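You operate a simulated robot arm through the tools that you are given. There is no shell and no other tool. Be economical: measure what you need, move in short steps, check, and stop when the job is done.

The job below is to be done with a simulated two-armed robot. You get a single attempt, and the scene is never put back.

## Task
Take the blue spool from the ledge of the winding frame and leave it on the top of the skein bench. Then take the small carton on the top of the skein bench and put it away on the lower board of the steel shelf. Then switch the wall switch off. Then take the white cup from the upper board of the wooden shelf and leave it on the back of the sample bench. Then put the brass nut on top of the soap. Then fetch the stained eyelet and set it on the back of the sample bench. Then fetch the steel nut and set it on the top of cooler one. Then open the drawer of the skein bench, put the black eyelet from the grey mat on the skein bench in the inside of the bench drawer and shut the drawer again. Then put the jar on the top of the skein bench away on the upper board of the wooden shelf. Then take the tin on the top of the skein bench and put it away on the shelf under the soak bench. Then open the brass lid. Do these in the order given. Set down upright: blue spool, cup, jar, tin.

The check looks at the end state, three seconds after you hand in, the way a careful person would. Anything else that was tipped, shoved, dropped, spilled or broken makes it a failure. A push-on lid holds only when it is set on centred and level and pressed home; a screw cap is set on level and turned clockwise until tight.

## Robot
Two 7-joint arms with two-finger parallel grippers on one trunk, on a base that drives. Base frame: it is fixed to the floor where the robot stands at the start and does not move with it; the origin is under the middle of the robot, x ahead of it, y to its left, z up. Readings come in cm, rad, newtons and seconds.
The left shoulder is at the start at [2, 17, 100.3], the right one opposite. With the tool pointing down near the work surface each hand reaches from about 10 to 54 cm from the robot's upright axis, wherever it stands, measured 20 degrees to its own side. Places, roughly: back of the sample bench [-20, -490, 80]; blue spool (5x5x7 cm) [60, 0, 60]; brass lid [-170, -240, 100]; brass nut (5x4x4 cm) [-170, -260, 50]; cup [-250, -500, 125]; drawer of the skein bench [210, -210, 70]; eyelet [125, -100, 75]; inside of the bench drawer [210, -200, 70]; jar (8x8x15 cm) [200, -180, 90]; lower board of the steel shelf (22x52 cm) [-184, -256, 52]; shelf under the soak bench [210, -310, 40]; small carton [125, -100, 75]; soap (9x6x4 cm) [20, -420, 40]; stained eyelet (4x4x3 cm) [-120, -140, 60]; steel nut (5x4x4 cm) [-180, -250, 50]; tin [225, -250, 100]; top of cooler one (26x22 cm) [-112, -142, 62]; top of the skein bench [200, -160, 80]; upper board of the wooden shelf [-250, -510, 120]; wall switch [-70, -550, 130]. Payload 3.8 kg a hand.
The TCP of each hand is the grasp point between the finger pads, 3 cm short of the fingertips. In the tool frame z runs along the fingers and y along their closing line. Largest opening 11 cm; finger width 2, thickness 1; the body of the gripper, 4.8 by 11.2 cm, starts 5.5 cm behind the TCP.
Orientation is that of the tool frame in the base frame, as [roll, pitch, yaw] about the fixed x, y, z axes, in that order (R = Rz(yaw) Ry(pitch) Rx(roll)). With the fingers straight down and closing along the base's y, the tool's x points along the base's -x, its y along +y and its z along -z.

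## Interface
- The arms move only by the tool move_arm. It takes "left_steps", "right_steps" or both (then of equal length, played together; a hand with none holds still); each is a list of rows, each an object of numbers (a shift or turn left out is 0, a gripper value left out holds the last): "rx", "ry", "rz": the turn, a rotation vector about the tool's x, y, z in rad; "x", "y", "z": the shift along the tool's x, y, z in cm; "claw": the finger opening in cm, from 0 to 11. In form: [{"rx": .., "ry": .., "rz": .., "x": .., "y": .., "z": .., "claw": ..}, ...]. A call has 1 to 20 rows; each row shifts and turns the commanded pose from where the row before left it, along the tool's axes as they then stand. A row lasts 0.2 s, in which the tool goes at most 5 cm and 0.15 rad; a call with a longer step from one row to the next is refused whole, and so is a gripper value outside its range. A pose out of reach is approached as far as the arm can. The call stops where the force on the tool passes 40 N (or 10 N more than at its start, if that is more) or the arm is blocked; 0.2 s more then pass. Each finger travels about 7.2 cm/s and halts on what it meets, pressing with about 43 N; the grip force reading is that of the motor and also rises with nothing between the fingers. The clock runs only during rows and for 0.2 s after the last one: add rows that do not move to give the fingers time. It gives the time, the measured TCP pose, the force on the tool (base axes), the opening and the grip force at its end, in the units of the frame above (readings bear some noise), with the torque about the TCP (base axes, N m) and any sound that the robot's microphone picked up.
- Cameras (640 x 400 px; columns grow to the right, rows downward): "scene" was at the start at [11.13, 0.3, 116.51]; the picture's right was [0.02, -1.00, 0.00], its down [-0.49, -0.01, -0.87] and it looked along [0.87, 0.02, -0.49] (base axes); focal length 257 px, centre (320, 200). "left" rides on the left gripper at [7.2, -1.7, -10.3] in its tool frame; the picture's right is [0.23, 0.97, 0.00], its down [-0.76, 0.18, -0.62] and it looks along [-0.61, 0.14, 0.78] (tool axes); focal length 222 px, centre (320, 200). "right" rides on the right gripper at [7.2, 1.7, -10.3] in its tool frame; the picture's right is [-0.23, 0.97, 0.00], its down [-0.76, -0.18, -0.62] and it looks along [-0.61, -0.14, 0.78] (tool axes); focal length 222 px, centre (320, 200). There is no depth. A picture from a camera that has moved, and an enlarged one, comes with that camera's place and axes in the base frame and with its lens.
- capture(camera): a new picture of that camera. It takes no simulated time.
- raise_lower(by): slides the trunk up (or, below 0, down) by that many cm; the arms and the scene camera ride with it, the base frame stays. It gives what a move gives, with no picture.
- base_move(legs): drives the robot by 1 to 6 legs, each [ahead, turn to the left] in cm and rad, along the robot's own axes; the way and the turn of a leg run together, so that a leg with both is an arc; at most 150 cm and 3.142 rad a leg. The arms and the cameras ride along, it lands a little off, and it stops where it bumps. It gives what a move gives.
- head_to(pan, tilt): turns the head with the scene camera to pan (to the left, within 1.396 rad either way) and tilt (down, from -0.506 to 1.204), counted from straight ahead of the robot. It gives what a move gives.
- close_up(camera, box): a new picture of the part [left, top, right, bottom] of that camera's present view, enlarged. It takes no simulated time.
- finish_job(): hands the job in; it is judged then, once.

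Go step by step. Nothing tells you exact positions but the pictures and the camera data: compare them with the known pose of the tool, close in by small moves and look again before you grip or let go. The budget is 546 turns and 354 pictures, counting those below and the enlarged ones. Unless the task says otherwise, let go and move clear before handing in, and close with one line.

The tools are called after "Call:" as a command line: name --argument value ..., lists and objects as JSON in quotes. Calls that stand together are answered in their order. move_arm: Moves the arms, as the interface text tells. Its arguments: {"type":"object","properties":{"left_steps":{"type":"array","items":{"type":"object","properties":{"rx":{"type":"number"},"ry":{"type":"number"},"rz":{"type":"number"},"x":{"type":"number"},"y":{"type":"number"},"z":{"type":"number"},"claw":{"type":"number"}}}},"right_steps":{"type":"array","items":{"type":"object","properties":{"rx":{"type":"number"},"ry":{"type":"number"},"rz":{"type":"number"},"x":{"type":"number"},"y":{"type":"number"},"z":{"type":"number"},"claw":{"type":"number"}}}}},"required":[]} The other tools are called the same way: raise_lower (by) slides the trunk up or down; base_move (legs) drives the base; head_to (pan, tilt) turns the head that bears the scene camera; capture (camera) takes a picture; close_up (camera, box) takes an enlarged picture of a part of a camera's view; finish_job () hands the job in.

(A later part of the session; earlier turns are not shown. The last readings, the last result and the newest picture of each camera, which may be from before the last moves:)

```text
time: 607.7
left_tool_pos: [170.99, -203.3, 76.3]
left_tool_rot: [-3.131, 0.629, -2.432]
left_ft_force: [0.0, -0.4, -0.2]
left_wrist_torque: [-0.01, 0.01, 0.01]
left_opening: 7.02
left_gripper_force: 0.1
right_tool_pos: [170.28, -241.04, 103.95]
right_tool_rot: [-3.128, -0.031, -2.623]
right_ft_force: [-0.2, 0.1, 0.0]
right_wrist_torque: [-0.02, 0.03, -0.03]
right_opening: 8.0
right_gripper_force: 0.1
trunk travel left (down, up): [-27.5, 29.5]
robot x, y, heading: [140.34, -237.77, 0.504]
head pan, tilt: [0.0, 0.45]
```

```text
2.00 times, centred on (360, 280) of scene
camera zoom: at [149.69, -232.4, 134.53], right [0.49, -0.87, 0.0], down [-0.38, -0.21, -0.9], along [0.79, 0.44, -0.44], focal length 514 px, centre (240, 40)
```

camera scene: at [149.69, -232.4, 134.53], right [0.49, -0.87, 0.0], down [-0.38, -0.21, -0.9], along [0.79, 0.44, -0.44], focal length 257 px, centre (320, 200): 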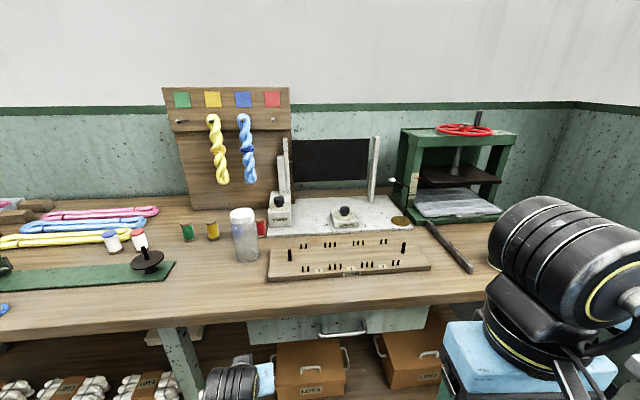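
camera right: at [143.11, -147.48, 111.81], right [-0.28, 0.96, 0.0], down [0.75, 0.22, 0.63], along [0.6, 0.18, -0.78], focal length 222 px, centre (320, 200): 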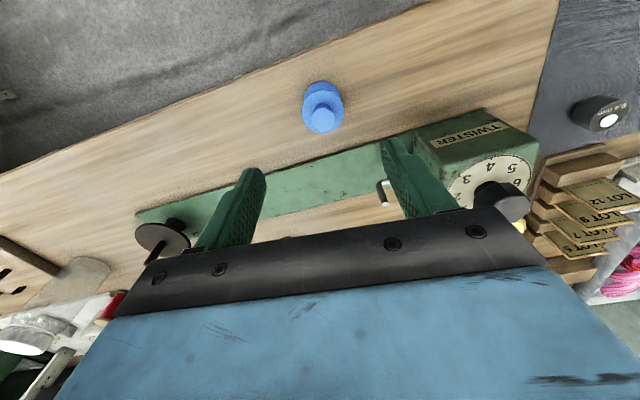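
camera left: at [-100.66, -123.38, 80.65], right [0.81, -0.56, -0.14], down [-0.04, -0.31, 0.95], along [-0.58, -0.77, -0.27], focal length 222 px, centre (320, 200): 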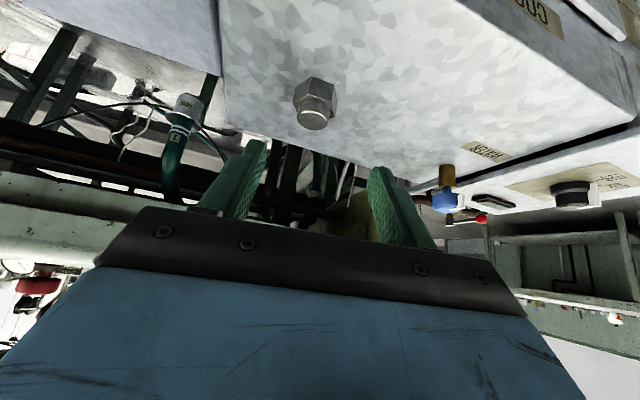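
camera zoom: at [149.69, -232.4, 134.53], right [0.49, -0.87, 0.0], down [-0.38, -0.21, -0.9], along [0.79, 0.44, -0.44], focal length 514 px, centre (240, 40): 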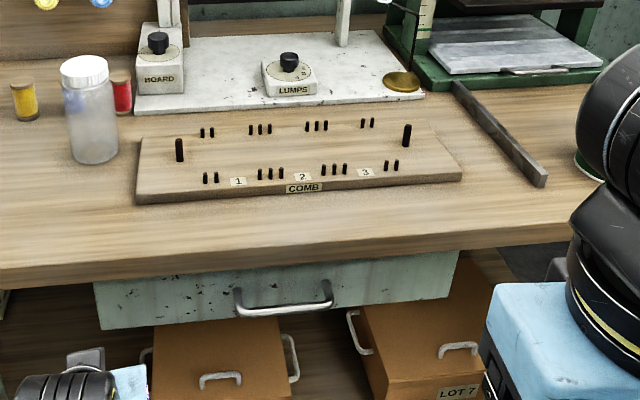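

I'll back off slightly, bring the left hand horizontal, and roll it 90° so the fingers close vertically on the bar.

Call:
base_move --legs '[[-15, 0], [0, 0.085]]'

Call:
move_arm --left_steps '[{"ry": -0.14}, {"ry": -0.14}, {"ry": -0.14}, {"ry": -0.14}, {"ry": -0.14}, {"ry": -0.14}, {"ry": -0.1}, {}]'

Call:
move_arm --left_steps '[{"rz": 0.143}, {"rz": 0.143}, {"rz": 0.143}, {"rz": 0.143}, {"rz": 0.143}, {"rz": 0.143}, {"rz": 0.143}, {"rz": 0.143}, {"rz": 0.143}, {"rz": 0.143}, {"rz": 0.141}, {}]'

Call:
capture --camera "left"

Call:
capture --camera "scene"

```text
time: 609.6
left_tool_pos: [155.36, -208.21, 76.46]
left_tool_rot: [-3.13, 0.629, -2.351]
left_ft_force: [0.7, -0.4, 0.3]
left_wrist_torque: [0.03, -0.02, -0.01]
left_opening: 6.99
left_gripper_force: 0.1
right_tool_pos: [157.52, -245.76, 103.87]
right_tool_rot: [-3.127, -0.03, -2.542]
right_ft_force: [-0.1, 0.3, 0.0]
right_wrist_torque: [0.01, -0.01, -0.03]
right_opening: 8.03
right_gripper_force: 0.0
trunk travel left (down, up): [-27.5, 29.5]
robot x, y, heading: [127.14, -244.92, 0.586]
head pan, tilt: [0.0, 0.45]
```

```text
time: 611.4
left_tool_pos: [155.06, -207.82, 75.96]
left_tool_rot: [-3.13, 1.453, -2.321]
left_ft_force: [-0.3, -0.9, -0.1]
left_wrist_torque: [0.0, -0.01, -0.01]
left_opening: 6.99
left_gripper_force: 0.0
left hand out of reach, approached as far as the arm can: row 6
right_tool_pos: [157.51, -245.74, 104.0]
right_tool_rot: [-3.127, -0.031, -2.542]
right_ft_force: [0.2, -0.9, 0.3]
right_wrist_torque: [-0.02, -0.02, 0.0]
right_opening: 7.98
right_gripper_force: 0.1
trunk travel left (down, up): [-27.5, 29.5]
robot x, y, heading: [126.96, -245.28, 0.59]
head pan, tilt: [0.0, 0.45]
```

```text
time: 614.0
left_tool_pos: [154.98, -207.71, 76.19]
left_tool_rot: [1.688, 0.0, 2.381]
left_ft_force: [0.3, -0.5, 0.8]
left_wrist_torque: [0.01, 0.0, -0.01]
left_opening: 7.0
left_gripper_force: 0.0
right_tool_pos: [157.57, -245.71, 103.87]
right_tool_rot: [-3.128, -0.032, -2.544]
right_ft_force: [-0.2, -0.4, 0.9]
right_wrist_torque: [-0.02, 0.01, 0.02]
right_opening: 8.02
right_gripper_force: 0.0
trunk travel left (down, up): [-27.5, 29.5]
robot x, y, heading: [127.02, -245.49, 0.591]
head pan, tilt: [0.0, 0.45]
```

```text
166 pictures are left
camera left: at [142.49, -210.43, 75.66], right [-0.09, 0.24, 0.97], down [0.14, -0.96, 0.25], along [0.99, 0.16, 0.05], focal length 222 px, centre (320, 200)
```

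left: 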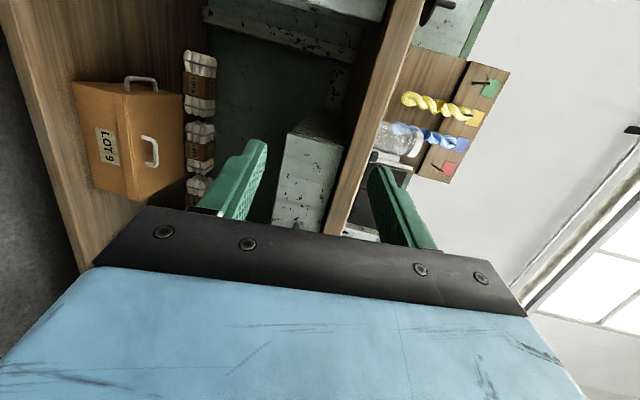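

```text
165 pictures are left
camera scene: at [136.26, -238.81, 134.54], right [0.56, -0.83, 0.0], down [-0.36, -0.24, -0.9], along [0.75, 0.5, -0.44], focal length 257 px, centre (320, 200)
```

scene: 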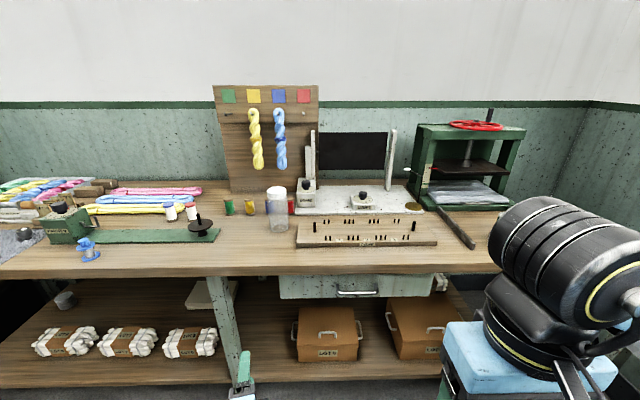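

Roll worked. Align the hand's heading with the bench, and sidestep the base 14 cm to the right.

Call:
move_arm --left_steps '[{"ry": -0.109, "rx": -0.058, "claw": 5}, {"ry": -0.109, "rx": -0.058}, {}]'

Call:
base_move --legs '[[0, -1.571], [14, 0], [0, 1.571]]'

Call:
head_to --pan 0 --tilt 0.6

Call:
capture --camera "scene"

Call:
capture --camera "left"

```text
time: 614.8
left_tool_pos: [154.99, -207.75, 76.0]
left_tool_rot: [1.571, 0.013, 2.158]
left_ft_force: [-0.4, 0.3, -0.5]
left_wrist_torque: [-0.01, 0.02, -0.01]
left_opening: 5.0
left_gripper_force: 0.2
right_tool_pos: [157.52, -245.82, 103.94]
right_tool_rot: [-3.129, -0.031, -2.542]
right_ft_force: [0.4, -0.7, -0.7]
right_wrist_torque: [0.0, 0.02, 0.01]
right_opening: 7.99
right_gripper_force: 0.1
trunk travel left (down, up): [-27.5, 29.5]
robot x, y, heading: [126.95, -245.32, 0.591]
head pan, tilt: [0.0, 0.45]
```

```text
time: 623.6
left_tool_pos: [163.78, -219.92, 75.98]
left_tool_rot: [1.571, 0.014, 2.127]
left_ft_force: [-0.9, -0.4, -0.2]
left_wrist_torque: [0.04, -0.01, -0.04]
left_opening: 5.01
left_gripper_force: 0.0
right_tool_pos: [164.93, -257.99, 103.84]
right_tool_rot: [-3.13, -0.031, -2.578]
right_ft_force: [0.5, 0.4, -0.3]
right_wrist_torque: [0.01, -0.02, 0.02]
right_opening: 7.98
right_gripper_force: 0.1
trunk travel left (down, up): [-27.5, 29.5]
robot x, y, heading: [134.24, -256.18, 0.559]
head pan, tilt: [0.0, 0.45]
```

```text
time: 624.3
left_tool_pos: [163.86, -219.91, 76.01]
left_tool_rot: [1.572, 0.013, 2.127]
left_ft_force: [0.1, -0.5, -0.5]
left_wrist_torque: [-0.06, 0.0, 0.0]
left_opening: 4.99
left_gripper_force: 0.1
right_tool_pos: [164.95, -257.96, 103.94]
right_tool_rot: [-3.127, -0.032, -2.578]
right_ft_force: [-0.2, -0.7, -0.4]
right_wrist_torque: [0.0, 0.0, -0.02]
right_opening: 7.99
right_gripper_force: 0.0
trunk travel left (down, up): [-27.5, 29.5]
robot x, y, heading: [134.6, -256.34, 0.555]
head pan, tilt: [0.0, 0.6]
```

```text
164 pictures are left
camera scene: at [143.69, -250.51, 133.19], right [0.53, -0.85, 0.0], down [-0.48, -0.3, -0.83], along [0.7, 0.43, -0.56], focal length 257 px, centre (320, 200)
```

scene: 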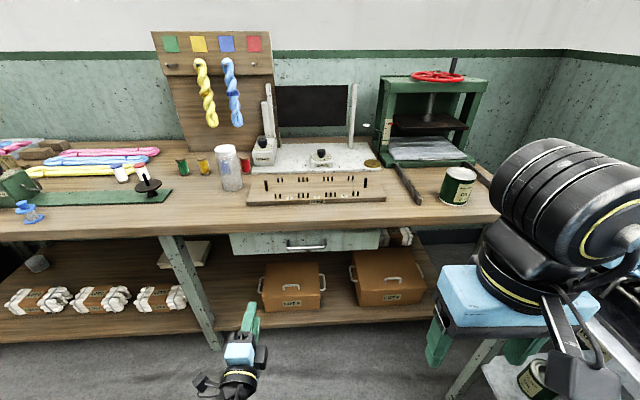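

```text
163 pictures are left
camera left: at [151.18, -219.32, 74.25], right [-0.13, 0.2, 0.97], down [-0.13, -0.97, 0.19], along [0.98, -0.1, 0.15], focal length 222 px, centre (320, 200)
```

left: 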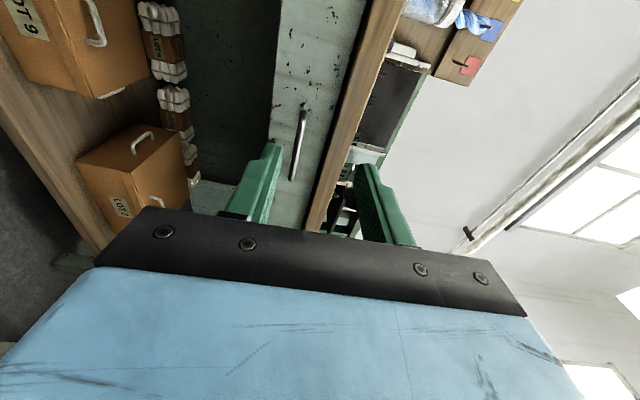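

Handle is ~29 cm ahead, 10.8 right, 3.3 below the hand axis. Moving right and down, then driving 14 cm.

Call:
move_arm --left_steps '[{"x": -3.6}, {"x": -3.6}, {"x": -3.6}, {"y": -3.3}, {}]'

Call:
base_move --legs '[[14, 0]]'

Call:
capture --camera "left"

Call:
capture --camera "scene"

```text
time: 625.5
left_tool_pos: [169.29, -229.21, 72.8]
left_tool_rot: [1.569, 0.014, 2.127]
left_ft_force: [0.0, -0.9, -0.8]
left_wrist_torque: [0.03, 0.02, 0.01]
left_opening: 5.01
left_gripper_force: 0.1
right_tool_pos: [165.03, -257.96, 103.82]
right_tool_rot: [-3.128, -0.032, -2.579]
right_ft_force: [-0.3, 0.0, -0.4]
right_wrist_torque: [0.02, 0.02, 0.0]
right_opening: 7.98
right_gripper_force: 0.1
trunk travel left (down, up): [-27.5, 29.5]
robot x, y, heading: [134.74, -256.22, 0.553]
head pan, tilt: [0.0, 0.6]
```

```text
time: 626.8
left_tool_pos: [181.09, -221.81, 72.71]
left_tool_rot: [1.572, 0.014, 2.126]
left_ft_force: [-0.7, -0.5, -0.6]
left_wrist_torque: [-0.01, 0.01, 0.02]
left_opening: 4.99
left_gripper_force: 0.1
right_tool_pos: [176.87, -250.7, 103.9]
right_tool_rot: [-3.127, -0.033, -2.578]
right_ft_force: [2.0, 1.1, -0.7]
right_wrist_torque: [-0.02, 0.0, 0.04]
right_opening: 7.99
right_gripper_force: 0.1
trunk travel left (down, up): [-27.5, 29.5]
robot x, y, heading: [146.06, -249.2, 0.556]
head pan, tilt: [0.0, 0.6]
```

```text
162 pictures are left
camera left: at [168.45, -221.27, 70.96], right [-0.13, 0.21, 0.97], down [-0.13, -0.97, 0.19], along [0.98, -0.1, 0.15], focal length 222 px, centre (320, 200)
```

left: 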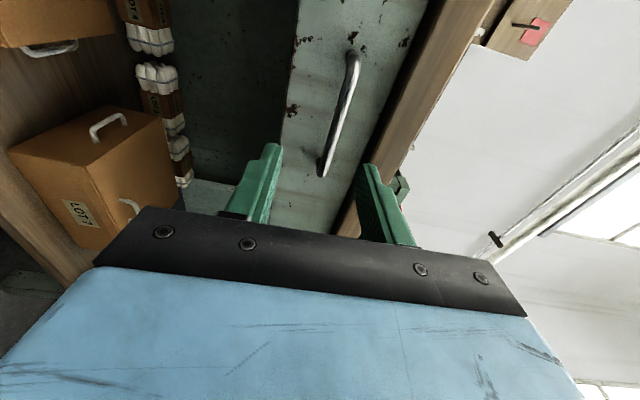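

```text
161 pictures are left
camera scene: at [155.56, -243.18, 133.17], right [0.53, -0.85, 0.0], down [-0.48, -0.3, -0.82], along [0.7, 0.43, -0.57], focal length 257 px, centre (320, 200)
```

scene: 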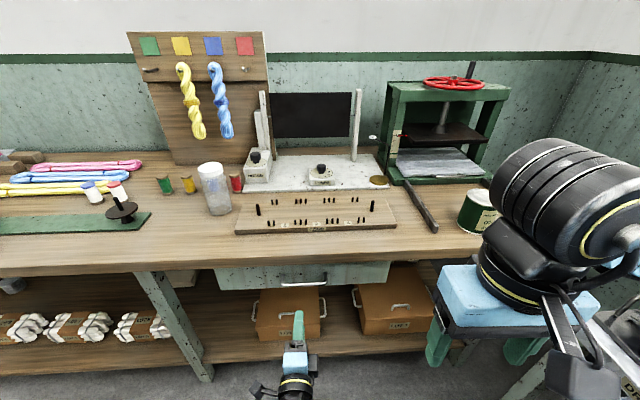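

Bar is ~13 cm ahead and 2.4 cm above the hand axis. Adjust and move in 7 cm.

Call:
move_arm --left_steps '[{"y": 2.4, "x": -1.0}, {"z": 3.5}, {"z": 3.5}, {}]'

Call:
capture --camera "left"

Call:
close_up --camera "scene" --box '[200, 230, 440, 380]'

```text
time: 627.8
left_tool_pos: [187.36, -218.91, 75.28]
left_tool_rot: [1.569, 0.015, 2.128]
left_ft_force: [0.4, 0.5, 0.6]
left_wrist_torque: [0.02, 0.0, -0.01]
left_opening: 5.01
left_gripper_force: 0.0
right_tool_pos: [176.77, -250.7, 103.84]
right_tool_rot: [-3.128, -0.031, -2.577]
right_ft_force: [0.6, 0.2, -0.4]
right_wrist_torque: [-0.02, 0.03, -0.02]
right_opening: 8.02
right_gripper_force: 0.0
trunk travel left (down, up): [-27.5, 29.5]
robot x, y, heading: [145.98, -249.25, 0.549]
head pan, tilt: [0.0, 0.6]
```

```text
160 pictures are left
camera left: at [174.76, -218.32, 73.46], right [-0.13, 0.21, 0.97], down [-0.13, -0.97, 0.19], along [0.98, -0.1, 0.15], focal length 222 px, centre (320, 200)
```

left: 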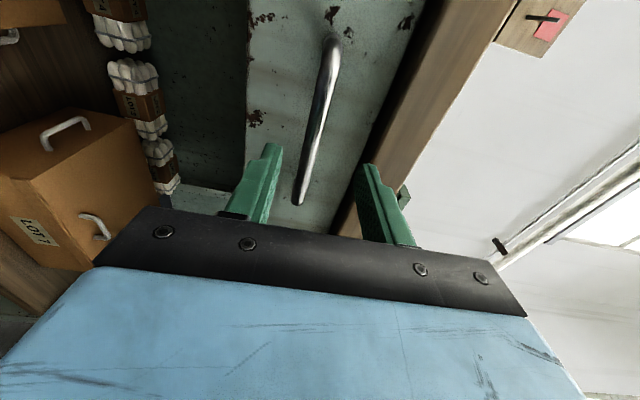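

```text
2.67 times, centred on (320, 305) of scene
camera zoom: at [155.44, -243.24, 133.18], right [0.53, -0.85, 0.0], down [-0.48, -0.3, -0.83], along [0.7, 0.43, -0.56], focal length 686 px, centre (320, -80)
```

zoom: 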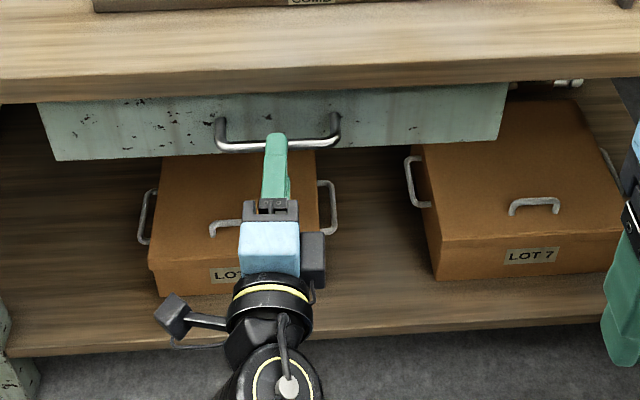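

Call:
move_arm --left_steps '[{"y": -0.7}, {"z": 2.5}, {"z": 2.2}, {}]'

Call:
capture --camera "left"

```text
time: 628.8
left_tool_pos: [191.59, -216.42, 74.51]
left_tool_rot: [1.571, 0.016, 2.129]
left_ft_force: [-0.6, -0.2, -0.4]
left_wrist_torque: [0.0, 0.01, 0.02]
left_opening: 5.02
left_gripper_force: 0.0
right_tool_pos: [176.86, -250.67, 103.97]
right_tool_rot: [-3.128, -0.032, -2.578]
right_ft_force: [0.4, 0.3, 0.1]
right_wrist_torque: [0.0, 0.01, -0.03]
right_opening: 8.0
right_gripper_force: 0.1
trunk travel left (down, up): [-27.5, 29.5]
robot x, y, heading: [146.19, -248.87, 0.552]
head pan, tilt: [0.0, 0.6]
```

```text
158 pictures are left
camera left: at [178.94, -215.82, 72.68], right [-0.13, 0.21, 0.97], down [-0.13, -0.97, 0.19], along [0.98, -0.1, 0.15], focal length 222 px, centre (320, 200)
```

left: 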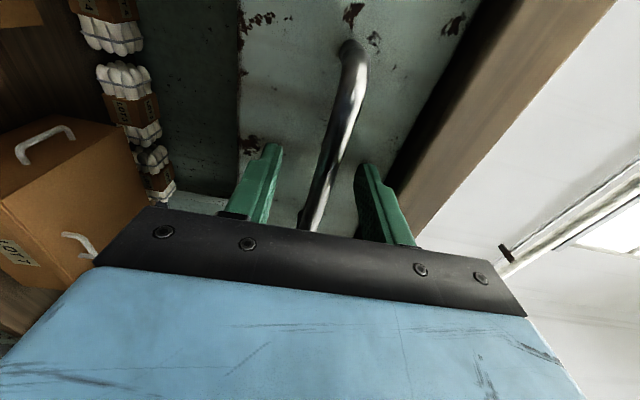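

Call:
move_arm --left_steps '[{"claw": 3.5}, {"claw": 2}, {"claw": 0.5}, {}, {}, {}]'

Call:
capture --camera "left"

```text
time: 630.2
left_tool_pos: [191.6, -216.55, 74.48]
left_tool_rot: [1.57, 0.012, 2.128]
left_ft_force: [0.4, -0.9, 2.0]
left_wrist_torque: [0.69, 0.46, 0.1]
left_opening: 1.17
left_gripper_force: 45.0
right_tool_pos: [176.77, -250.74, 103.9]
right_tool_rot: [-3.127, -0.032, -2.578]
right_ft_force: [-0.2, 0.2, 0.2]
right_wrist_torque: [0.0, -0.01, -0.01]
right_opening: 8.01
right_gripper_force: 0.1
trunk travel left (down, up): [-27.5, 29.5]
robot x, y, heading: [146.29, -249.16, 0.552]
head pan, tilt: [0.0, 0.6]
```

```text
157 pictures are left
camera left: at [178.93, -215.82, 72.7], right [-0.13, 0.2, 0.97], down [-0.13, -0.97, 0.19], along [0.98, -0.1, 0.15], focal length 222 px, centre (320, 200)
```

left: 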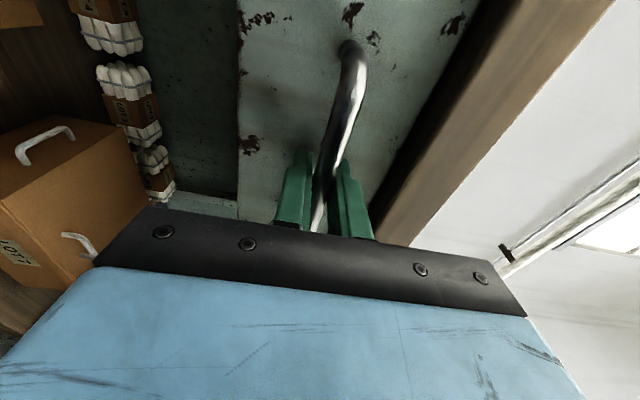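

Bar gripped. Pulling by driving backward.

Call:
base_move --legs '[[-10, 0]]'

Call:
capture --camera "scene"

```text
time: 631.4
left_tool_pos: [183.52, -222.05, 74.43]
left_tool_rot: [1.572, 0.013, 2.119]
left_ft_force: [15.6, -24.0, -2.9]
left_wrist_torque: [0.56, 0.47, -0.86]
left_opening: 1.19
left_gripper_force: 45.0
right_tool_pos: [168.79, -256.04, 103.96]
right_tool_rot: [-3.129, -0.031, -2.576]
right_ft_force: [-0.9, 0.1, -0.8]
right_wrist_torque: [0.03, -0.01, 0.0]
right_opening: 7.98
right_gripper_force: 0.1
trunk travel left (down, up): [-27.5, 29.5]
robot x, y, heading: [138.07, -254.01, 0.555]
head pan, tilt: [0.0, 0.6]
```

```text
156 pictures are left
camera scene: at [147.39, -248.61, 133.18], right [0.53, -0.85, 0.0], down [-0.48, -0.3, -0.83], along [0.7, 0.44, -0.56], focal length 257 px, centre (320, 200)
```

scene: 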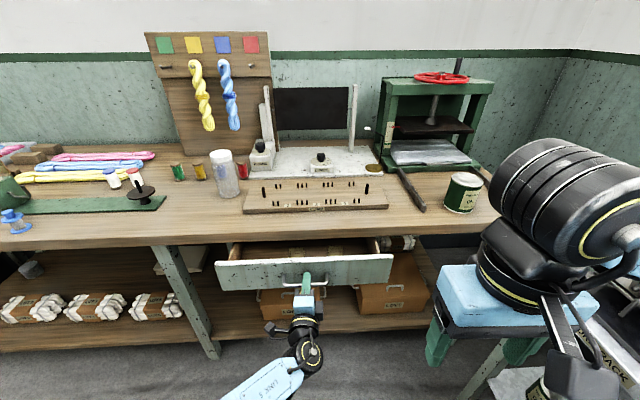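

Drawer is opening. Relieve the side load a little, pull 10 cm more.

Call:
move_arm --left_steps '[{"x": -0.6}, {}]'

Call:
base_move --legs '[[-9, 0]]'

Call:
capture --camera "scene"

```text
time: 632.0
left_tool_pos: [183.62, -221.98, 74.49]
left_tool_rot: [1.571, 0.016, 2.126]
left_ft_force: [-9.9, 15.3, 6.3]
left_wrist_torque: [0.79, 0.55, -0.51]
left_opening: 1.15
left_gripper_force: 44.7
right_tool_pos: [168.6, -255.71, 103.97]
right_tool_rot: [-3.126, -0.031, -2.574]
right_ft_force: [0.1, 0.8, 0.2]
right_wrist_torque: [0.0, 0.03, -0.02]
right_opening: 8.01
right_gripper_force: 0.0
trunk travel left (down, up): [-27.5, 29.5]
robot x, y, heading: [138.02, -254.07, 0.559]
head pan, tilt: [0.0, 0.6]
```

```text
time: 633.1
left_tool_pos: [176.22, -227.2, 74.46]
left_tool_rot: [1.572, 0.017, 2.118]
left_ft_force: [-7.4, 10.3, 3.6]
left_wrist_torque: [0.77, 0.46, 0.3]
left_opening: 1.19
left_gripper_force: 45.2
right_tool_pos: [160.76, -260.48, 103.93]
right_tool_rot: [-3.127, -0.029, -2.58]
right_ft_force: [0.3, 0.2, 0.5]
right_wrist_torque: [0.05, -0.03, 0.02]
right_opening: 8.02
right_gripper_force: 0.0
trunk travel left (down, up): [-27.5, 29.5]
robot x, y, heading: [130.18, -258.88, 0.553]
head pan, tilt: [0.0, 0.6]
```

```text
155 pictures are left
camera scene: at [139.47, -253.05, 133.19], right [0.52, -0.85, 0.0], down [-0.48, -0.3, -0.83], along [0.7, 0.43, -0.56], focal length 257 px, centre (320, 200)
```

scene: 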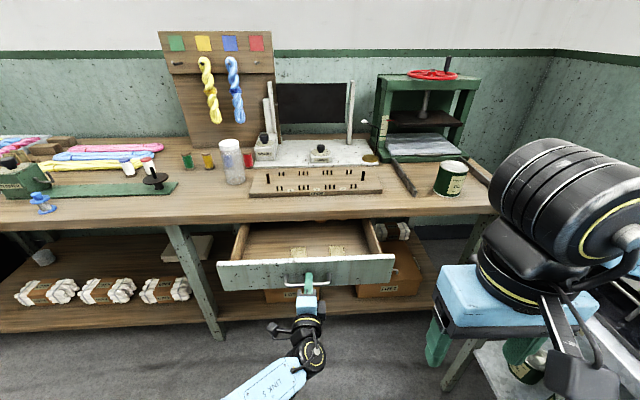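

Drawer is open about 19 cm. Releasing the handle and raising the left hand clear.

Call:
move_arm --left_steps '[{"claw": 3}, {"claw": 5}, {}, {"z": -3}, {"z": -3}, {"z": -2}, {"y": 4}, {"y": 4}, {"y": 4}, {"y": 4}, {"y": 4}, {}]'

Call:
capture --camera "scene"

```text
time: 635.7
left_tool_pos: [169.52, -231.16, 94.58]
left_tool_rot: [1.575, 0.018, 2.117]
left_ft_force: [0.5, 0.1, 0.3]
left_wrist_torque: [0.03, 0.02, -0.01]
left_opening: 5.0
left_gripper_force: 0.1
right_tool_pos: [160.96, -260.61, 103.93]
right_tool_rot: [-3.128, -0.031, -2.578]
right_ft_force: [0.7, -0.2, 0.9]
right_wrist_torque: [0.03, -0.04, -0.03]
right_opening: 8.02
right_gripper_force: 0.1
trunk travel left (down, up): [-27.5, 29.5]
robot x, y, heading: [130.22, -258.59, 0.548]
head pan, tilt: [0.0, 0.6]
```

```text
154 pictures are left
camera scene: at [139.62, -253.07, 133.18], right [0.52, -0.85, 0.0], down [-0.48, -0.3, -0.83], along [0.7, 0.43, -0.56], focal length 257 px, centre (320, 200)
```

scene: 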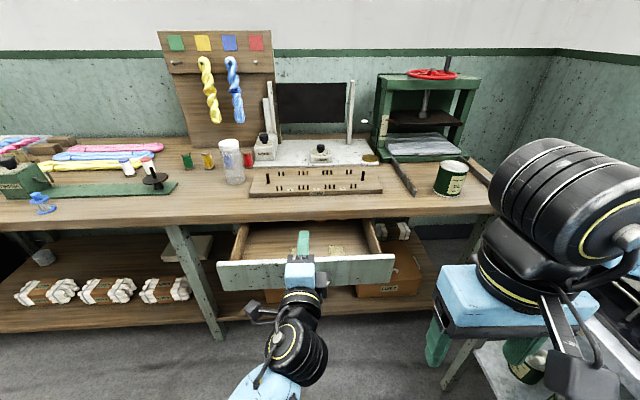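

Now to the mat for the black eyelet. Raising the trunk 8 cm, driving along the bench, and facing it.

Call:
raise_lower --by 8

Call:
base_move --legs '[[0, 1.616], [127, 0], [0, -1.571], [20, 0]]'

Call:
capture --camera "scene"

Call:
capture --camera "right"

```text
time: 636.9
left_tool_pos: [169.5, -231.13, 102.51]
left_tool_rot: [1.574, 0.017, 2.116]
left_ft_force: [0.3, 0.2, 0.0]
left_wrist_torque: [-0.01, -0.01, 0.01]
left_opening: 5.01
left_gripper_force: 0.1
right_tool_pos: [160.94, -260.62, 111.86]
right_tool_rot: [-3.128, -0.031, -2.579]
right_ft_force: [0.3, 0.1, 0.3]
right_wrist_torque: [0.01, 0.02, 0.01]
right_opening: 7.99
right_gripper_force: 0.1
trunk travel left (down, up): [-35.5, 21.5]
robot x, y, heading: [130.65, -258.97, 0.546]
head pan, tilt: [0.0, 0.6]
```

```text
time: 652.2
left_tool_pos: [121.17, -116.69, 102.47]
left_tool_rot: [1.573, 0.017, 2.065]
left_ft_force: [0.6, 0.2, 0.2]
left_wrist_torque: [0.0, -0.01, 0.0]
left_opening: 5.02
left_gripper_force: 0.1
right_tool_pos: [111.18, -145.75, 111.98]
right_tool_rot: [-3.129, -0.031, -2.628]
right_ft_force: [0.5, -0.6, 0.0]
right_wrist_torque: [-0.02, 0.03, 0.03]
right_opening: 8.01
right_gripper_force: 0.1
trunk travel left (down, up): [-35.5, 21.5]
robot x, y, heading: [80.79, -142.65, 0.506]
head pan, tilt: [0.0, 0.6]
```

```text
153 pictures are left
camera scene: at [90.26, -137.15, 141.17], right [0.48, -0.88, 0.0], down [-0.5, -0.27, -0.82], along [0.72, 0.4, -0.57], focal length 257 px, centre (320, 200)
```

scene: 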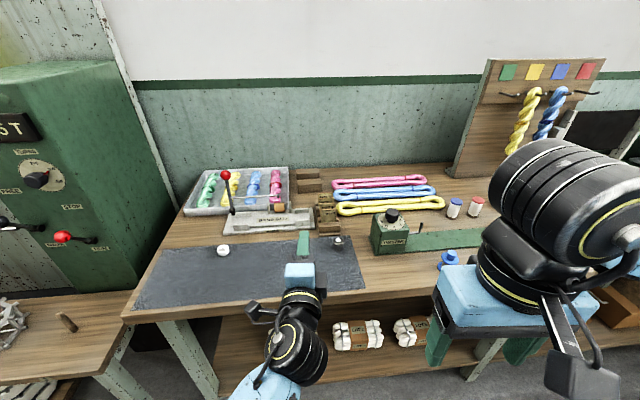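

```text
152 pictures are left
camera right: at [104.2, -147.54, 122.35], right [-0.28, 0.96, -0.02], down [0.76, 0.24, 0.6], along [0.58, 0.15, -0.8], focal length 222 px, centre (320, 200)
```

right: 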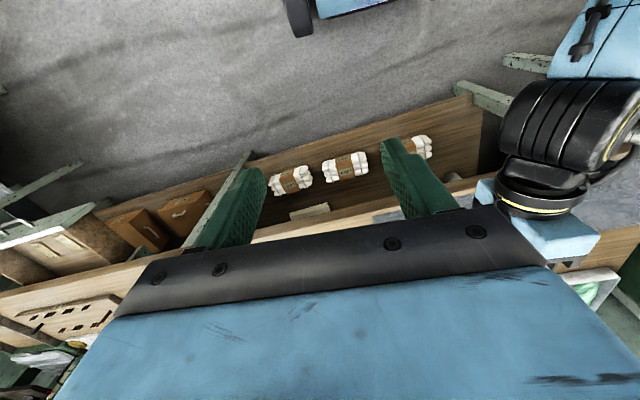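

The eyelet is at (143,-114). I'll shift the base 13 cm left so it's in the right hand's lane and move the left hand aside.

Call:
base_move --legs '[[0, 1.658], [13, 0], [0, -1.571]]'

Call:
move_arm --left_steps '[{"x": 4}, {"x": 4}, {"x": 4}, {}]'

Call:
capture --camera "scene"

```text
time: 661.4
left_tool_pos: [110.93, -102.24, 102.42]
left_tool_rot: [1.574, 0.015, 2.171]
left_ft_force: [0.5, 0.0, 0.7]
left_wrist_torque: [0.02, -0.01, -0.02]
left_opening: 5.04
left_gripper_force: 0.1
right_tool_pos: [103.97, -132.11, 111.91]
right_tool_rot: [-3.127, -0.03, -2.524]
right_ft_force: [-0.4, 0.1, 0.3]
right_wrist_torque: [0.02, -0.01, 0.05]
right_opening: 8.02
right_gripper_force: 0.0
trunk travel left (down, up): [-35.5, 21.5]
robot x, y, heading: [73.68, -132.08, 0.61]
head pan, tilt: [0.0, 0.6]
```

```text
time: 662.4
left_tool_pos: [104.17, -92.3, 102.08]
left_tool_rot: [1.573, 0.016, 2.171]
left_ft_force: [0.2, -0.8, 0.6]
left_wrist_torque: [0.02, 0.0, 0.01]
left_opening: 5.01
left_gripper_force: 0.0
right_tool_pos: [104.12, -132.16, 111.97]
right_tool_rot: [-3.128, -0.032, -2.524]
right_ft_force: [-0.2, 0.6, 0.4]
right_wrist_torque: [-0.02, -0.02, 0.01]
right_opening: 8.01
right_gripper_force: 0.1
trunk travel left (down, up): [-35.5, 21.5]
robot x, y, heading: [73.32, -132.13, 0.605]
head pan, tilt: [0.0, 0.6]
```

```text
151 pictures are left
camera scene: at [82.39, -125.81, 141.18], right [0.57, -0.82, 0.0], down [-0.46, -0.32, -0.82], along [0.68, 0.47, -0.57], focal length 257 px, centre (320, 200)
```

scene: 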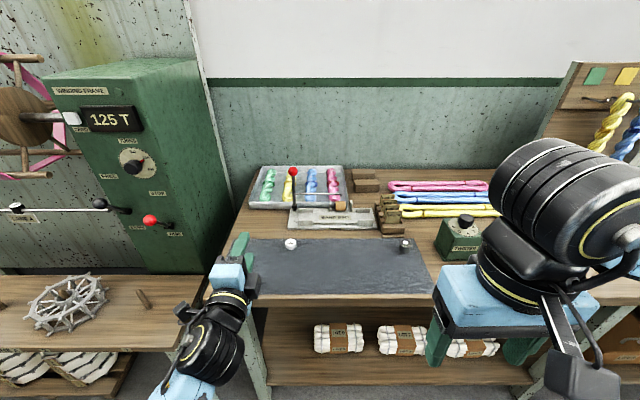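

Call:
base_move --legs '[[0, -0.15], [19, 0]]'

Call:
capture --camera "right"

Call:
capture --camera "scene"

```text
time: 664.6
left_tool_pos: [127.34, -88.6, 102.08]
left_tool_rot: [1.573, 0.016, 2.022]
left_ft_force: [-0.5, 1.0, 1.3]
left_wrist_torque: [-0.01, 0.0, 0.04]
left_opening: 5.01
left_gripper_force: 0.1
right_tool_pos: [121.11, -128.03, 112.02]
right_tool_rot: [-3.128, -0.03, -2.676]
right_ft_force: [0.4, 0.3, 0.1]
right_wrist_torque: [0.0, 0.03, -0.02]
right_opening: 8.0
right_gripper_force: 0.0
trunk travel left (down, up): [-35.5, 21.5]
robot x, y, heading: [91.16, -123.25, 0.456]
head pan, tilt: [0.0, 0.6]
```

```text
150 pictures are left
camera right: at [114.25, -129.54, 122.35], right [-0.24, 0.97, -0.02], down [0.77, 0.2, 0.6], along [0.59, 0.13, -0.8], focal length 222 px, centre (320, 200)
```

right: 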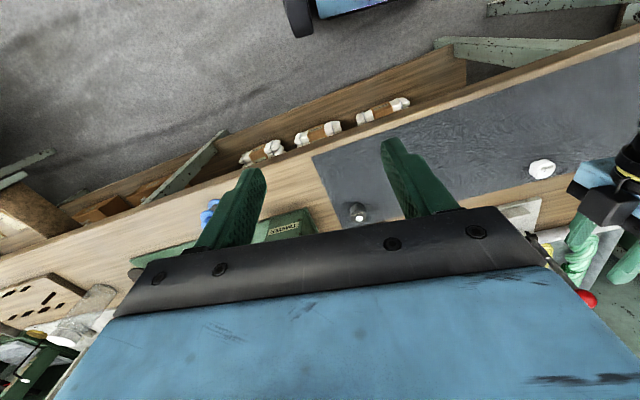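

```text
149 pictures are left
camera scene: at [100.77, -118.54, 141.17], right [0.44, -0.9, 0.0], down [-0.51, -0.25, -0.82], along [0.74, 0.36, -0.57], focal length 257 px, centre (320, 200)
```

scene: 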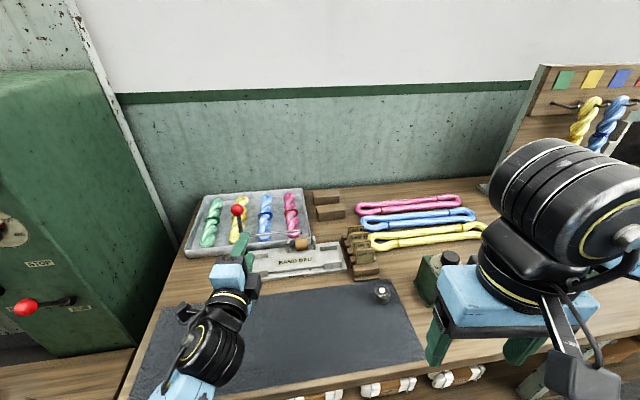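

Right hand moves over the eyelet at (142.8,-115).

Call:
move_arm --right_steps '[{"x": -4.2, "y": 0.32, "ry": -0.03, "rx": -0.013}, {"x": -4.2, "y": 0.32}, {"x": -4.2, "y": 0.32}, {"x": -4.2, "y": 0.32}, {"x": -4.2, "y": 0.32}, {"x": -4.2, "y": 0.3}, {"z": 4}, {"z": 4}, {}]'

Call:
capture --camera "right"

```text
time: 666.6
left_tool_pos: [127.22, -88.61, 102.27]
left_tool_rot: [1.574, 0.015, 2.022]
left_ft_force: [-0.2, 0.1, 0.0]
left_wrist_torque: [-0.01, 0.0, 0.03]
left_opening: 5.01
left_gripper_force: 0.1
right_tool_pos: [142.7, -115.07, 104.09]
right_tool_rot: [-3.139, -0.003, -2.673]
right_ft_force: [0.4, -0.1, 0.6]
right_wrist_torque: [0.01, -0.04, 0.02]
right_opening: 8.02
right_gripper_force: 0.0
trunk travel left (down, up): [-35.5, 21.5]
robot x, y, heading: [90.81, -123.8, 0.46]
head pan, tilt: [0.0, 0.6]
```

```text
148 pictures are left
camera right: at [135.5, -116.79, 114.26], right [-0.24, 0.97, 0.0], down [0.76, 0.19, 0.62], along [0.61, 0.15, -0.78], focal length 222 px, centre (320, 200)
```

right: 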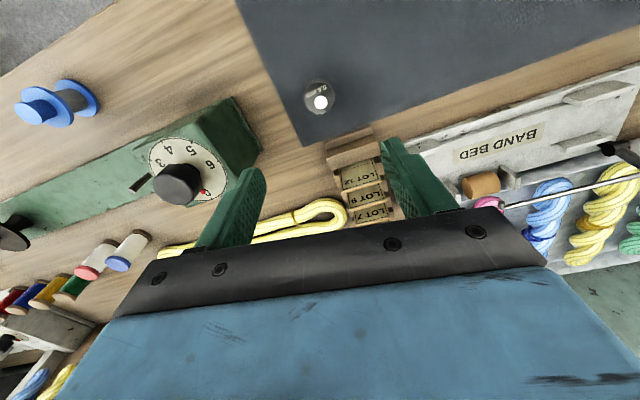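

Call:
move_arm --right_steps '[{"x": 0.4, "claw": 6.5}, {"z": 4}, {"z": 4}, {"z": 3}, {"z": 2}, {}]'

Call:
capture --camera "right"

```text
time: 668.0
left_tool_pos: [127.22, -88.53, 102.23]
left_tool_rot: [1.574, 0.016, 2.022]
left_ft_force: [0.1, -0.2, 0.4]
left_wrist_torque: [-0.01, 0.02, 0.01]
left_opening: 5.02
left_gripper_force: 0.2
right_tool_pos: [142.31, -115.08, 90.75]
right_tool_rot: [-3.139, -0.002, -2.673]
right_ft_force: [-0.3, -0.9, -0.1]
right_wrist_torque: [0.01, -0.01, 0.01]
right_opening: 6.48
right_gripper_force: 0.1
trunk travel left (down, up): [-35.5, 21.5]
robot x, y, heading: [91.0, -123.75, 0.459]
head pan, tilt: [0.0, 0.6]
```

```text
147 pictures are left
camera right: at [135.07, -116.91, 101.02], right [-0.24, 0.97, 0.0], down [0.76, 0.19, 0.62], along [0.61, 0.15, -0.78], focal length 222 px, centre (320, 200)
```

right: 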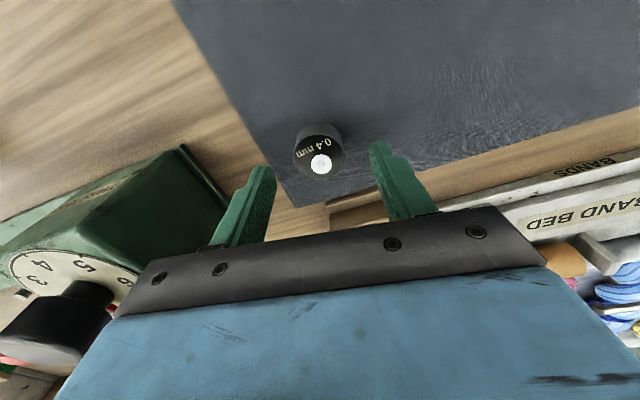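

Call:
move_arm --right_steps '[{"z": 1.5}, {"z": 1.2}, {}, {"claw": 4.5}, {"claw": 3}, {"claw": 2}, {}, {}]'

Call:
capture --camera "right"

```text
time: 669.8
left_tool_pos: [127.1, -88.5, 102.27]
left_tool_rot: [1.576, 0.016, 2.022]
left_ft_force: [-0.2, -0.8, -0.5]
left_wrist_torque: [0.0, -0.01, -0.01]
left_opening: 5.01
left_gripper_force: 0.1
right_tool_pos: [142.41, -115.27, 88.06]
right_tool_rot: [-3.139, -0.003, -2.672]
right_ft_force: [0.5, -0.3, 0.3]
right_wrist_torque: [0.02, -0.04, -0.02]
right_opening: 3.25
right_gripper_force: 42.8
trunk travel left (down, up): [-35.5, 21.5]
robot x, y, heading: [91.14, -123.39, 0.459]
head pan, tilt: [0.0, 0.6]
```

```text
146 pictures are left
camera right: at [135.16, -116.95, 98.39], right [-0.24, 0.97, 0.0], down [0.76, 0.19, 0.62], along [0.6, 0.15, -0.78], focal length 222 px, centre (320, 200)
```

right: 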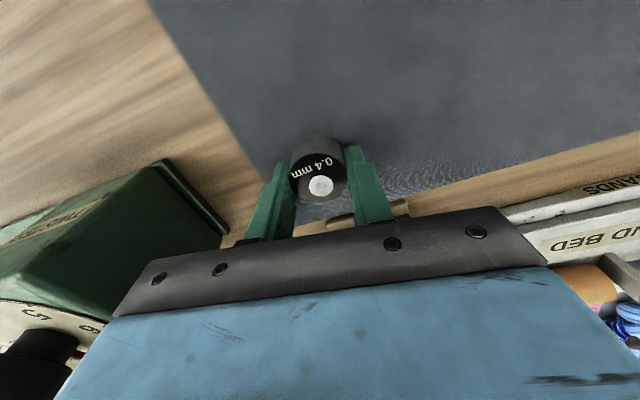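

Gripped. Lift, retract, back off.

Call:
move_arm --right_steps '[{"z": -2}, {"z": -4}, {"z": -4}, {"z": -4}, {"z": -4}, {"x": 4}, {"x": 4}, {"x": 4}, {"x": 4}, {"x": 4}, {}]'

Call:
base_move --legs '[[-38, 0]]'

Call:
capture --camera "scene"

```text
time: 672.2
left_tool_pos: [127.26, -88.58, 102.1]
left_tool_rot: [1.574, 0.015, 2.021]
left_ft_force: [-0.7, 0.2, -0.2]
left_wrist_torque: [0.01, 0.02, -0.01]
left_opening: 5.01
left_gripper_force: 0.1
right_tool_pos: [124.58, -124.14, 105.94]
right_tool_rot: [-3.141, -0.002, -2.673]
right_ft_force: [-0.6, -0.2, -0.3]
right_wrist_torque: [-0.01, 0.03, -0.02]
right_opening: 3.28
right_gripper_force: 42.7
trunk travel left (down, up): [-35.5, 21.5]
robot x, y, heading: [90.51, -123.35, 0.462]
head pan, tilt: [0.0, 0.6]
```

```text
time: 674.6
left_tool_pos: [92.69, -105.72, 102.18]
left_tool_rot: [1.574, 0.015, 2.017]
left_ft_force: [0.2, -0.5, -0.9]
left_wrist_torque: [0.0, 0.01, 0.02]
left_opening: 5.02
left_gripper_force: 0.1
right_tool_pos: [89.83, -141.3, 105.94]
right_tool_rot: [-3.141, 0.002, -2.677]
right_ft_force: [0.5, 0.1, -0.1]
right_wrist_torque: [0.04, 0.02, 0.02]
right_opening: 3.25
right_gripper_force: 43.4
trunk travel left (down, up): [-35.5, 21.5]
robot x, y, heading: [56.59, -140.8, 0.456]
head pan, tilt: [0.0, 0.6]
```

```text
145 pictures are left
camera scene: at [65.98, -135.58, 141.19], right [0.44, -0.9, 0.0], down [-0.51, -0.25, -0.83], along [0.74, 0.36, -0.56], focal length 257 px, centre (320, 200)
```

scene: 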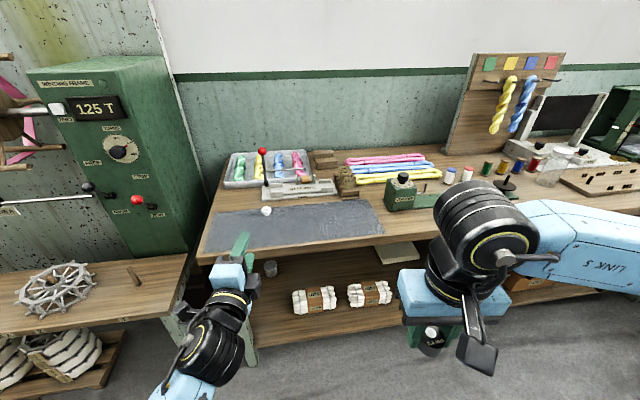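

Driving back to the open drawer.

Call:
base_move --legs '[[0, -1.323], [124, 0], [0, 1.46]]'

Call:
capture --camera "scene"

Call:
capture --camera "right"

```text
time: 688.0
left_tool_pos: [169.33, -197.41, 102.16]
left_tool_rot: [1.573, 0.017, 2.189]
left_ft_force: [0.4, 0.3, -0.2]
left_wrist_torque: [-0.03, 0.02, 0.0]
left_opening: 5.0
left_gripper_force: 0.0
right_tool_pos: [172.63, -233.01, 106.0]
right_tool_rot: [-3.139, -0.002, -2.505]
right_ft_force: [0.7, 0.1, -0.1]
right_wrist_torque: [-0.04, 0.03, -0.03]
right_opening: 3.26
right_gripper_force: 43.1
trunk travel left (down, up): [-35.5, 21.5]
robot x, y, heading: [138.87, -237.82, 0.627]
head pan, tilt: [0.0, 0.6]
```

```text
144 pictures are left
camera scene: at [148.13, -231.35, 141.18], right [0.58, -0.81, 0.0], down [-0.46, -0.33, -0.83], along [0.67, 0.48, -0.56], focal length 257 px, centre (320, 200)
```

scene: 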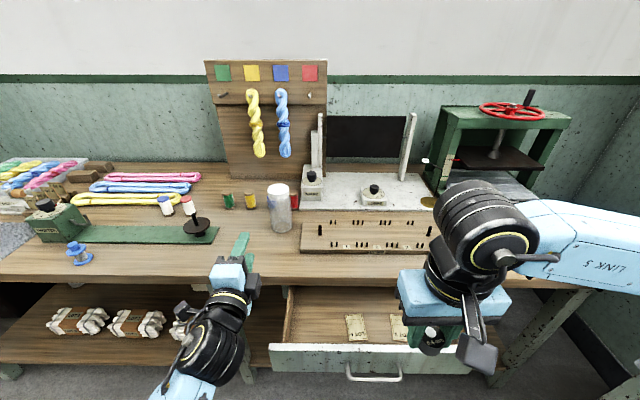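

```text
143 pictures are left
camera right: at [165.77, -235.85, 116.2], right [-0.4, 0.92, 0.0], down [0.72, 0.31, 0.62], along [0.57, 0.24, -0.78], focal length 222 px, centre (320, 200)
```

right: 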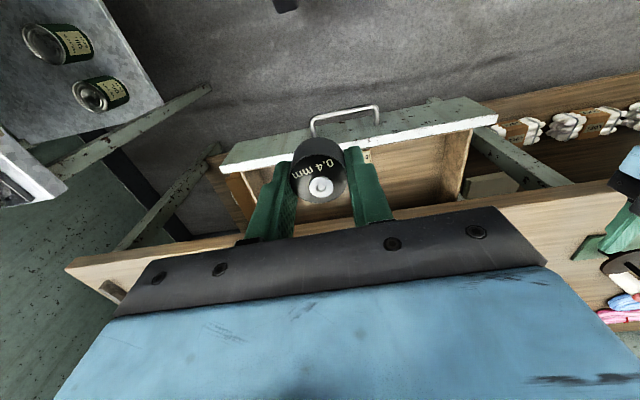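

Over the drawer's front; moving 16 cm forward then down partway.

Call:
move_arm --right_steps '[{"x": -4}, {"x": -4}, {"x": -4}, {"x": -4}, {"z": 4}, {"z": 4}, {"z": 4}, {"z": 4}, {"z": 4}, {}]'

Call:
capture --camera "right"

Call:
capture --camera "scene"

```text
time: 690.1
left_tool_pos: [169.23, -197.33, 102.18]
left_tool_rot: [1.574, 0.016, 2.19]
left_ft_force: [0.5, -0.7, 0.2]
left_wrist_torque: [0.0, 0.02, -0.04]
left_opening: 5.01
left_gripper_force: 0.1
right_tool_pos: [185.34, -223.75, 85.81]
right_tool_rot: [-3.141, -0.002, -2.505]
right_ft_force: [0.3, 0.2, 0.2]
right_wrist_torque: [-0.01, -0.02, 0.02]
right_opening: 3.23
right_gripper_force: 43.3
trunk travel left (down, up): [-35.5, 21.5]
robot x, y, heading: [139.47, -237.83, 0.627]
head pan, tilt: [0.0, 0.6]
```

```text
142 pictures are left
camera right: at [178.49, -226.63, 96.1], right [-0.4, 0.92, 0.0], down [0.72, 0.31, 0.62], along [0.57, 0.25, -0.78], focal length 222 px, centre (320, 200)
```

right: 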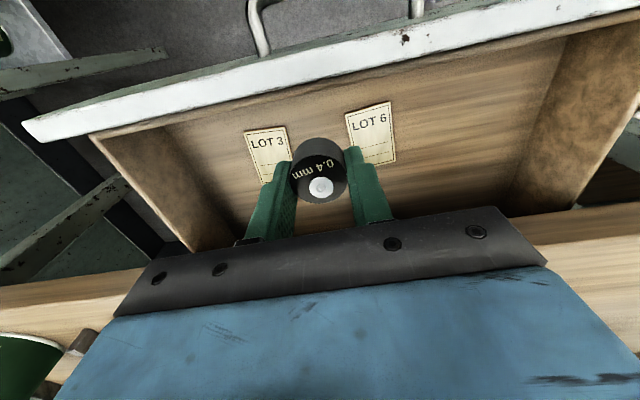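

```text
141 pictures are left
camera scene: at [148.13, -231.37, 141.18], right [0.58, -0.81, 0.0], down [-0.46, -0.33, -0.83], along [0.67, 0.48, -0.56], focal length 257 px, centre (320, 200)
```

scene: 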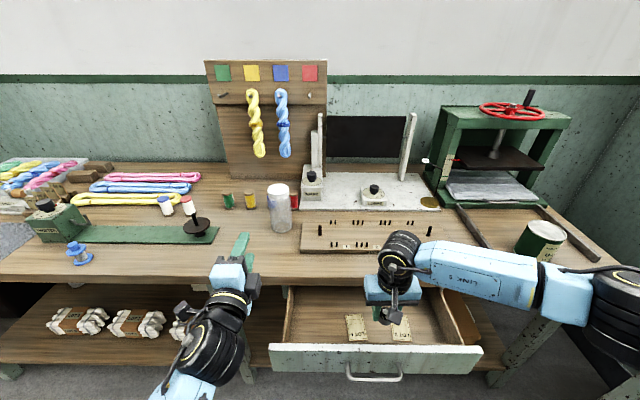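

Call:
move_arm --right_steps '[{"x": 1.2}, {"z": 3}, {"z": 3}, {"z": 2}, {}]'

Call:
capture --camera "right"

Call:
close_up --camera "scene" --box '[250, 220, 490, 370]'

```text
time: 691.4
left_tool_pos: [169.25, -197.41, 102.16]
left_tool_rot: [1.574, 0.016, 2.189]
left_ft_force: [0.1, 0.4, 0.0]
left_wrist_torque: [0.0, 0.01, 0.01]
left_opening: 4.99
left_gripper_force: 0.0
right_tool_pos: [184.58, -224.09, 78.06]
right_tool_rot: [-3.141, 0.0, -2.508]
right_ft_force: [-1.1, 0.3, -0.2]
right_wrist_torque: [0.01, -0.02, -0.01]
right_opening: 3.24
right_gripper_force: 42.5
trunk travel left (down, up): [-35.5, 21.5]
robot x, y, heading: [139.2, -238.0, 0.623]
head pan, tilt: [0.0, 0.6]
```

```text
140 pictures are left
camera right: at [177.7, -227.19, 88.18], right [-0.4, 0.92, 0.0], down [0.72, 0.31, 0.62], along [0.57, 0.24, -0.78], focal length 222 px, centre (320, 200)
```

right: 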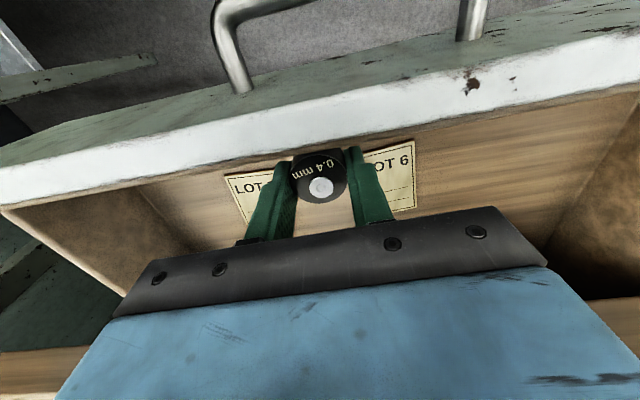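

```text
2.67 times, centred on (370, 295) of scene
camera zoom: at [148.13, -231.37, 141.18], right [0.58, -0.81, 0.0], down [-0.46, -0.33, -0.83], along [0.67, 0.48, -0.56], focal length 686 px, centre (187, -53)
```

zoom: 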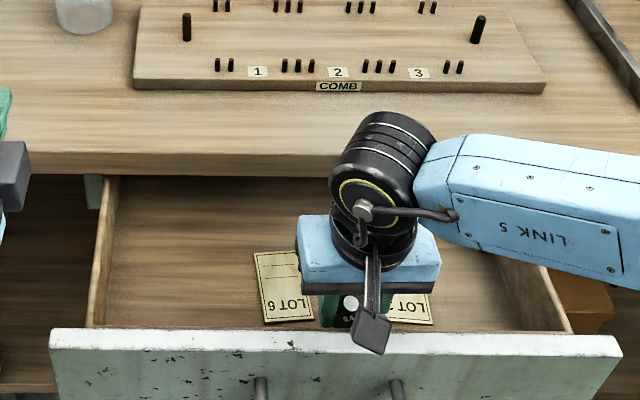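

The hand is too close to the drawer's front board; moving 1.6 cm forward before lowering further.

Call:
move_arm --right_steps '[{"x": -1.7}, {"z": 2}, {"z": 1.5}, {}, {"z": 0.4}, {}, {"z": 0.4}, {}, {"z": 0.4}, {}]'

Call:
capture --camera "right"

```text
time: 692.9
left_tool_pos: [169.21, -197.39, 102.14]
left_tool_rot: [1.572, 0.017, 2.188]
left_ft_force: [0.4, -0.2, -0.4]
left_wrist_torque: [0.01, 0.03, -0.03]
left_opening: 4.99
left_gripper_force: 0.1
right_tool_pos: [186.18, -222.77, 74.12]
right_tool_rot: [-3.141, 0.009, -2.506]
right_ft_force: [1.3, -0.9, 13.1]
right_wrist_torque: [-0.01, 0.05, -0.02]
right_opening: 3.25
right_gripper_force: 42.9
trunk travel left (down, up): [-35.5, 21.5]
robot x, y, heading: [139.41, -237.8, 0.621]
head pan, tilt: [0.0, 0.6]
stopped in row 7 (right hand): the force on the tool passed its limit at 43 N (the readings are from after the stop); the commanded pose is now the measured one
```

```text
138 pictures are left
camera right: at [179.39, -225.84, 84.31], right [-0.4, 0.92, 0.0], down [0.71, 0.31, 0.63], along [0.58, 0.25, -0.78], focal length 222 px, centre (320, 200)
```

right: 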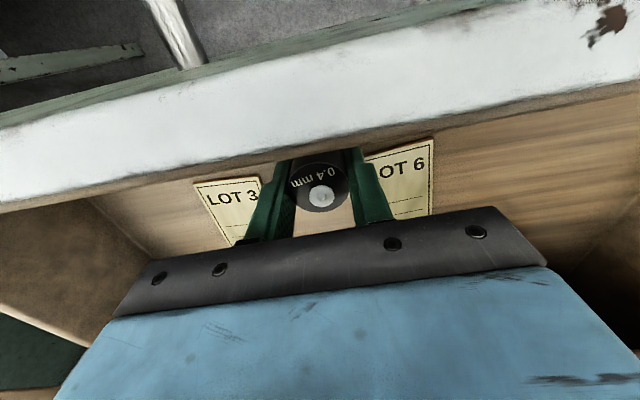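

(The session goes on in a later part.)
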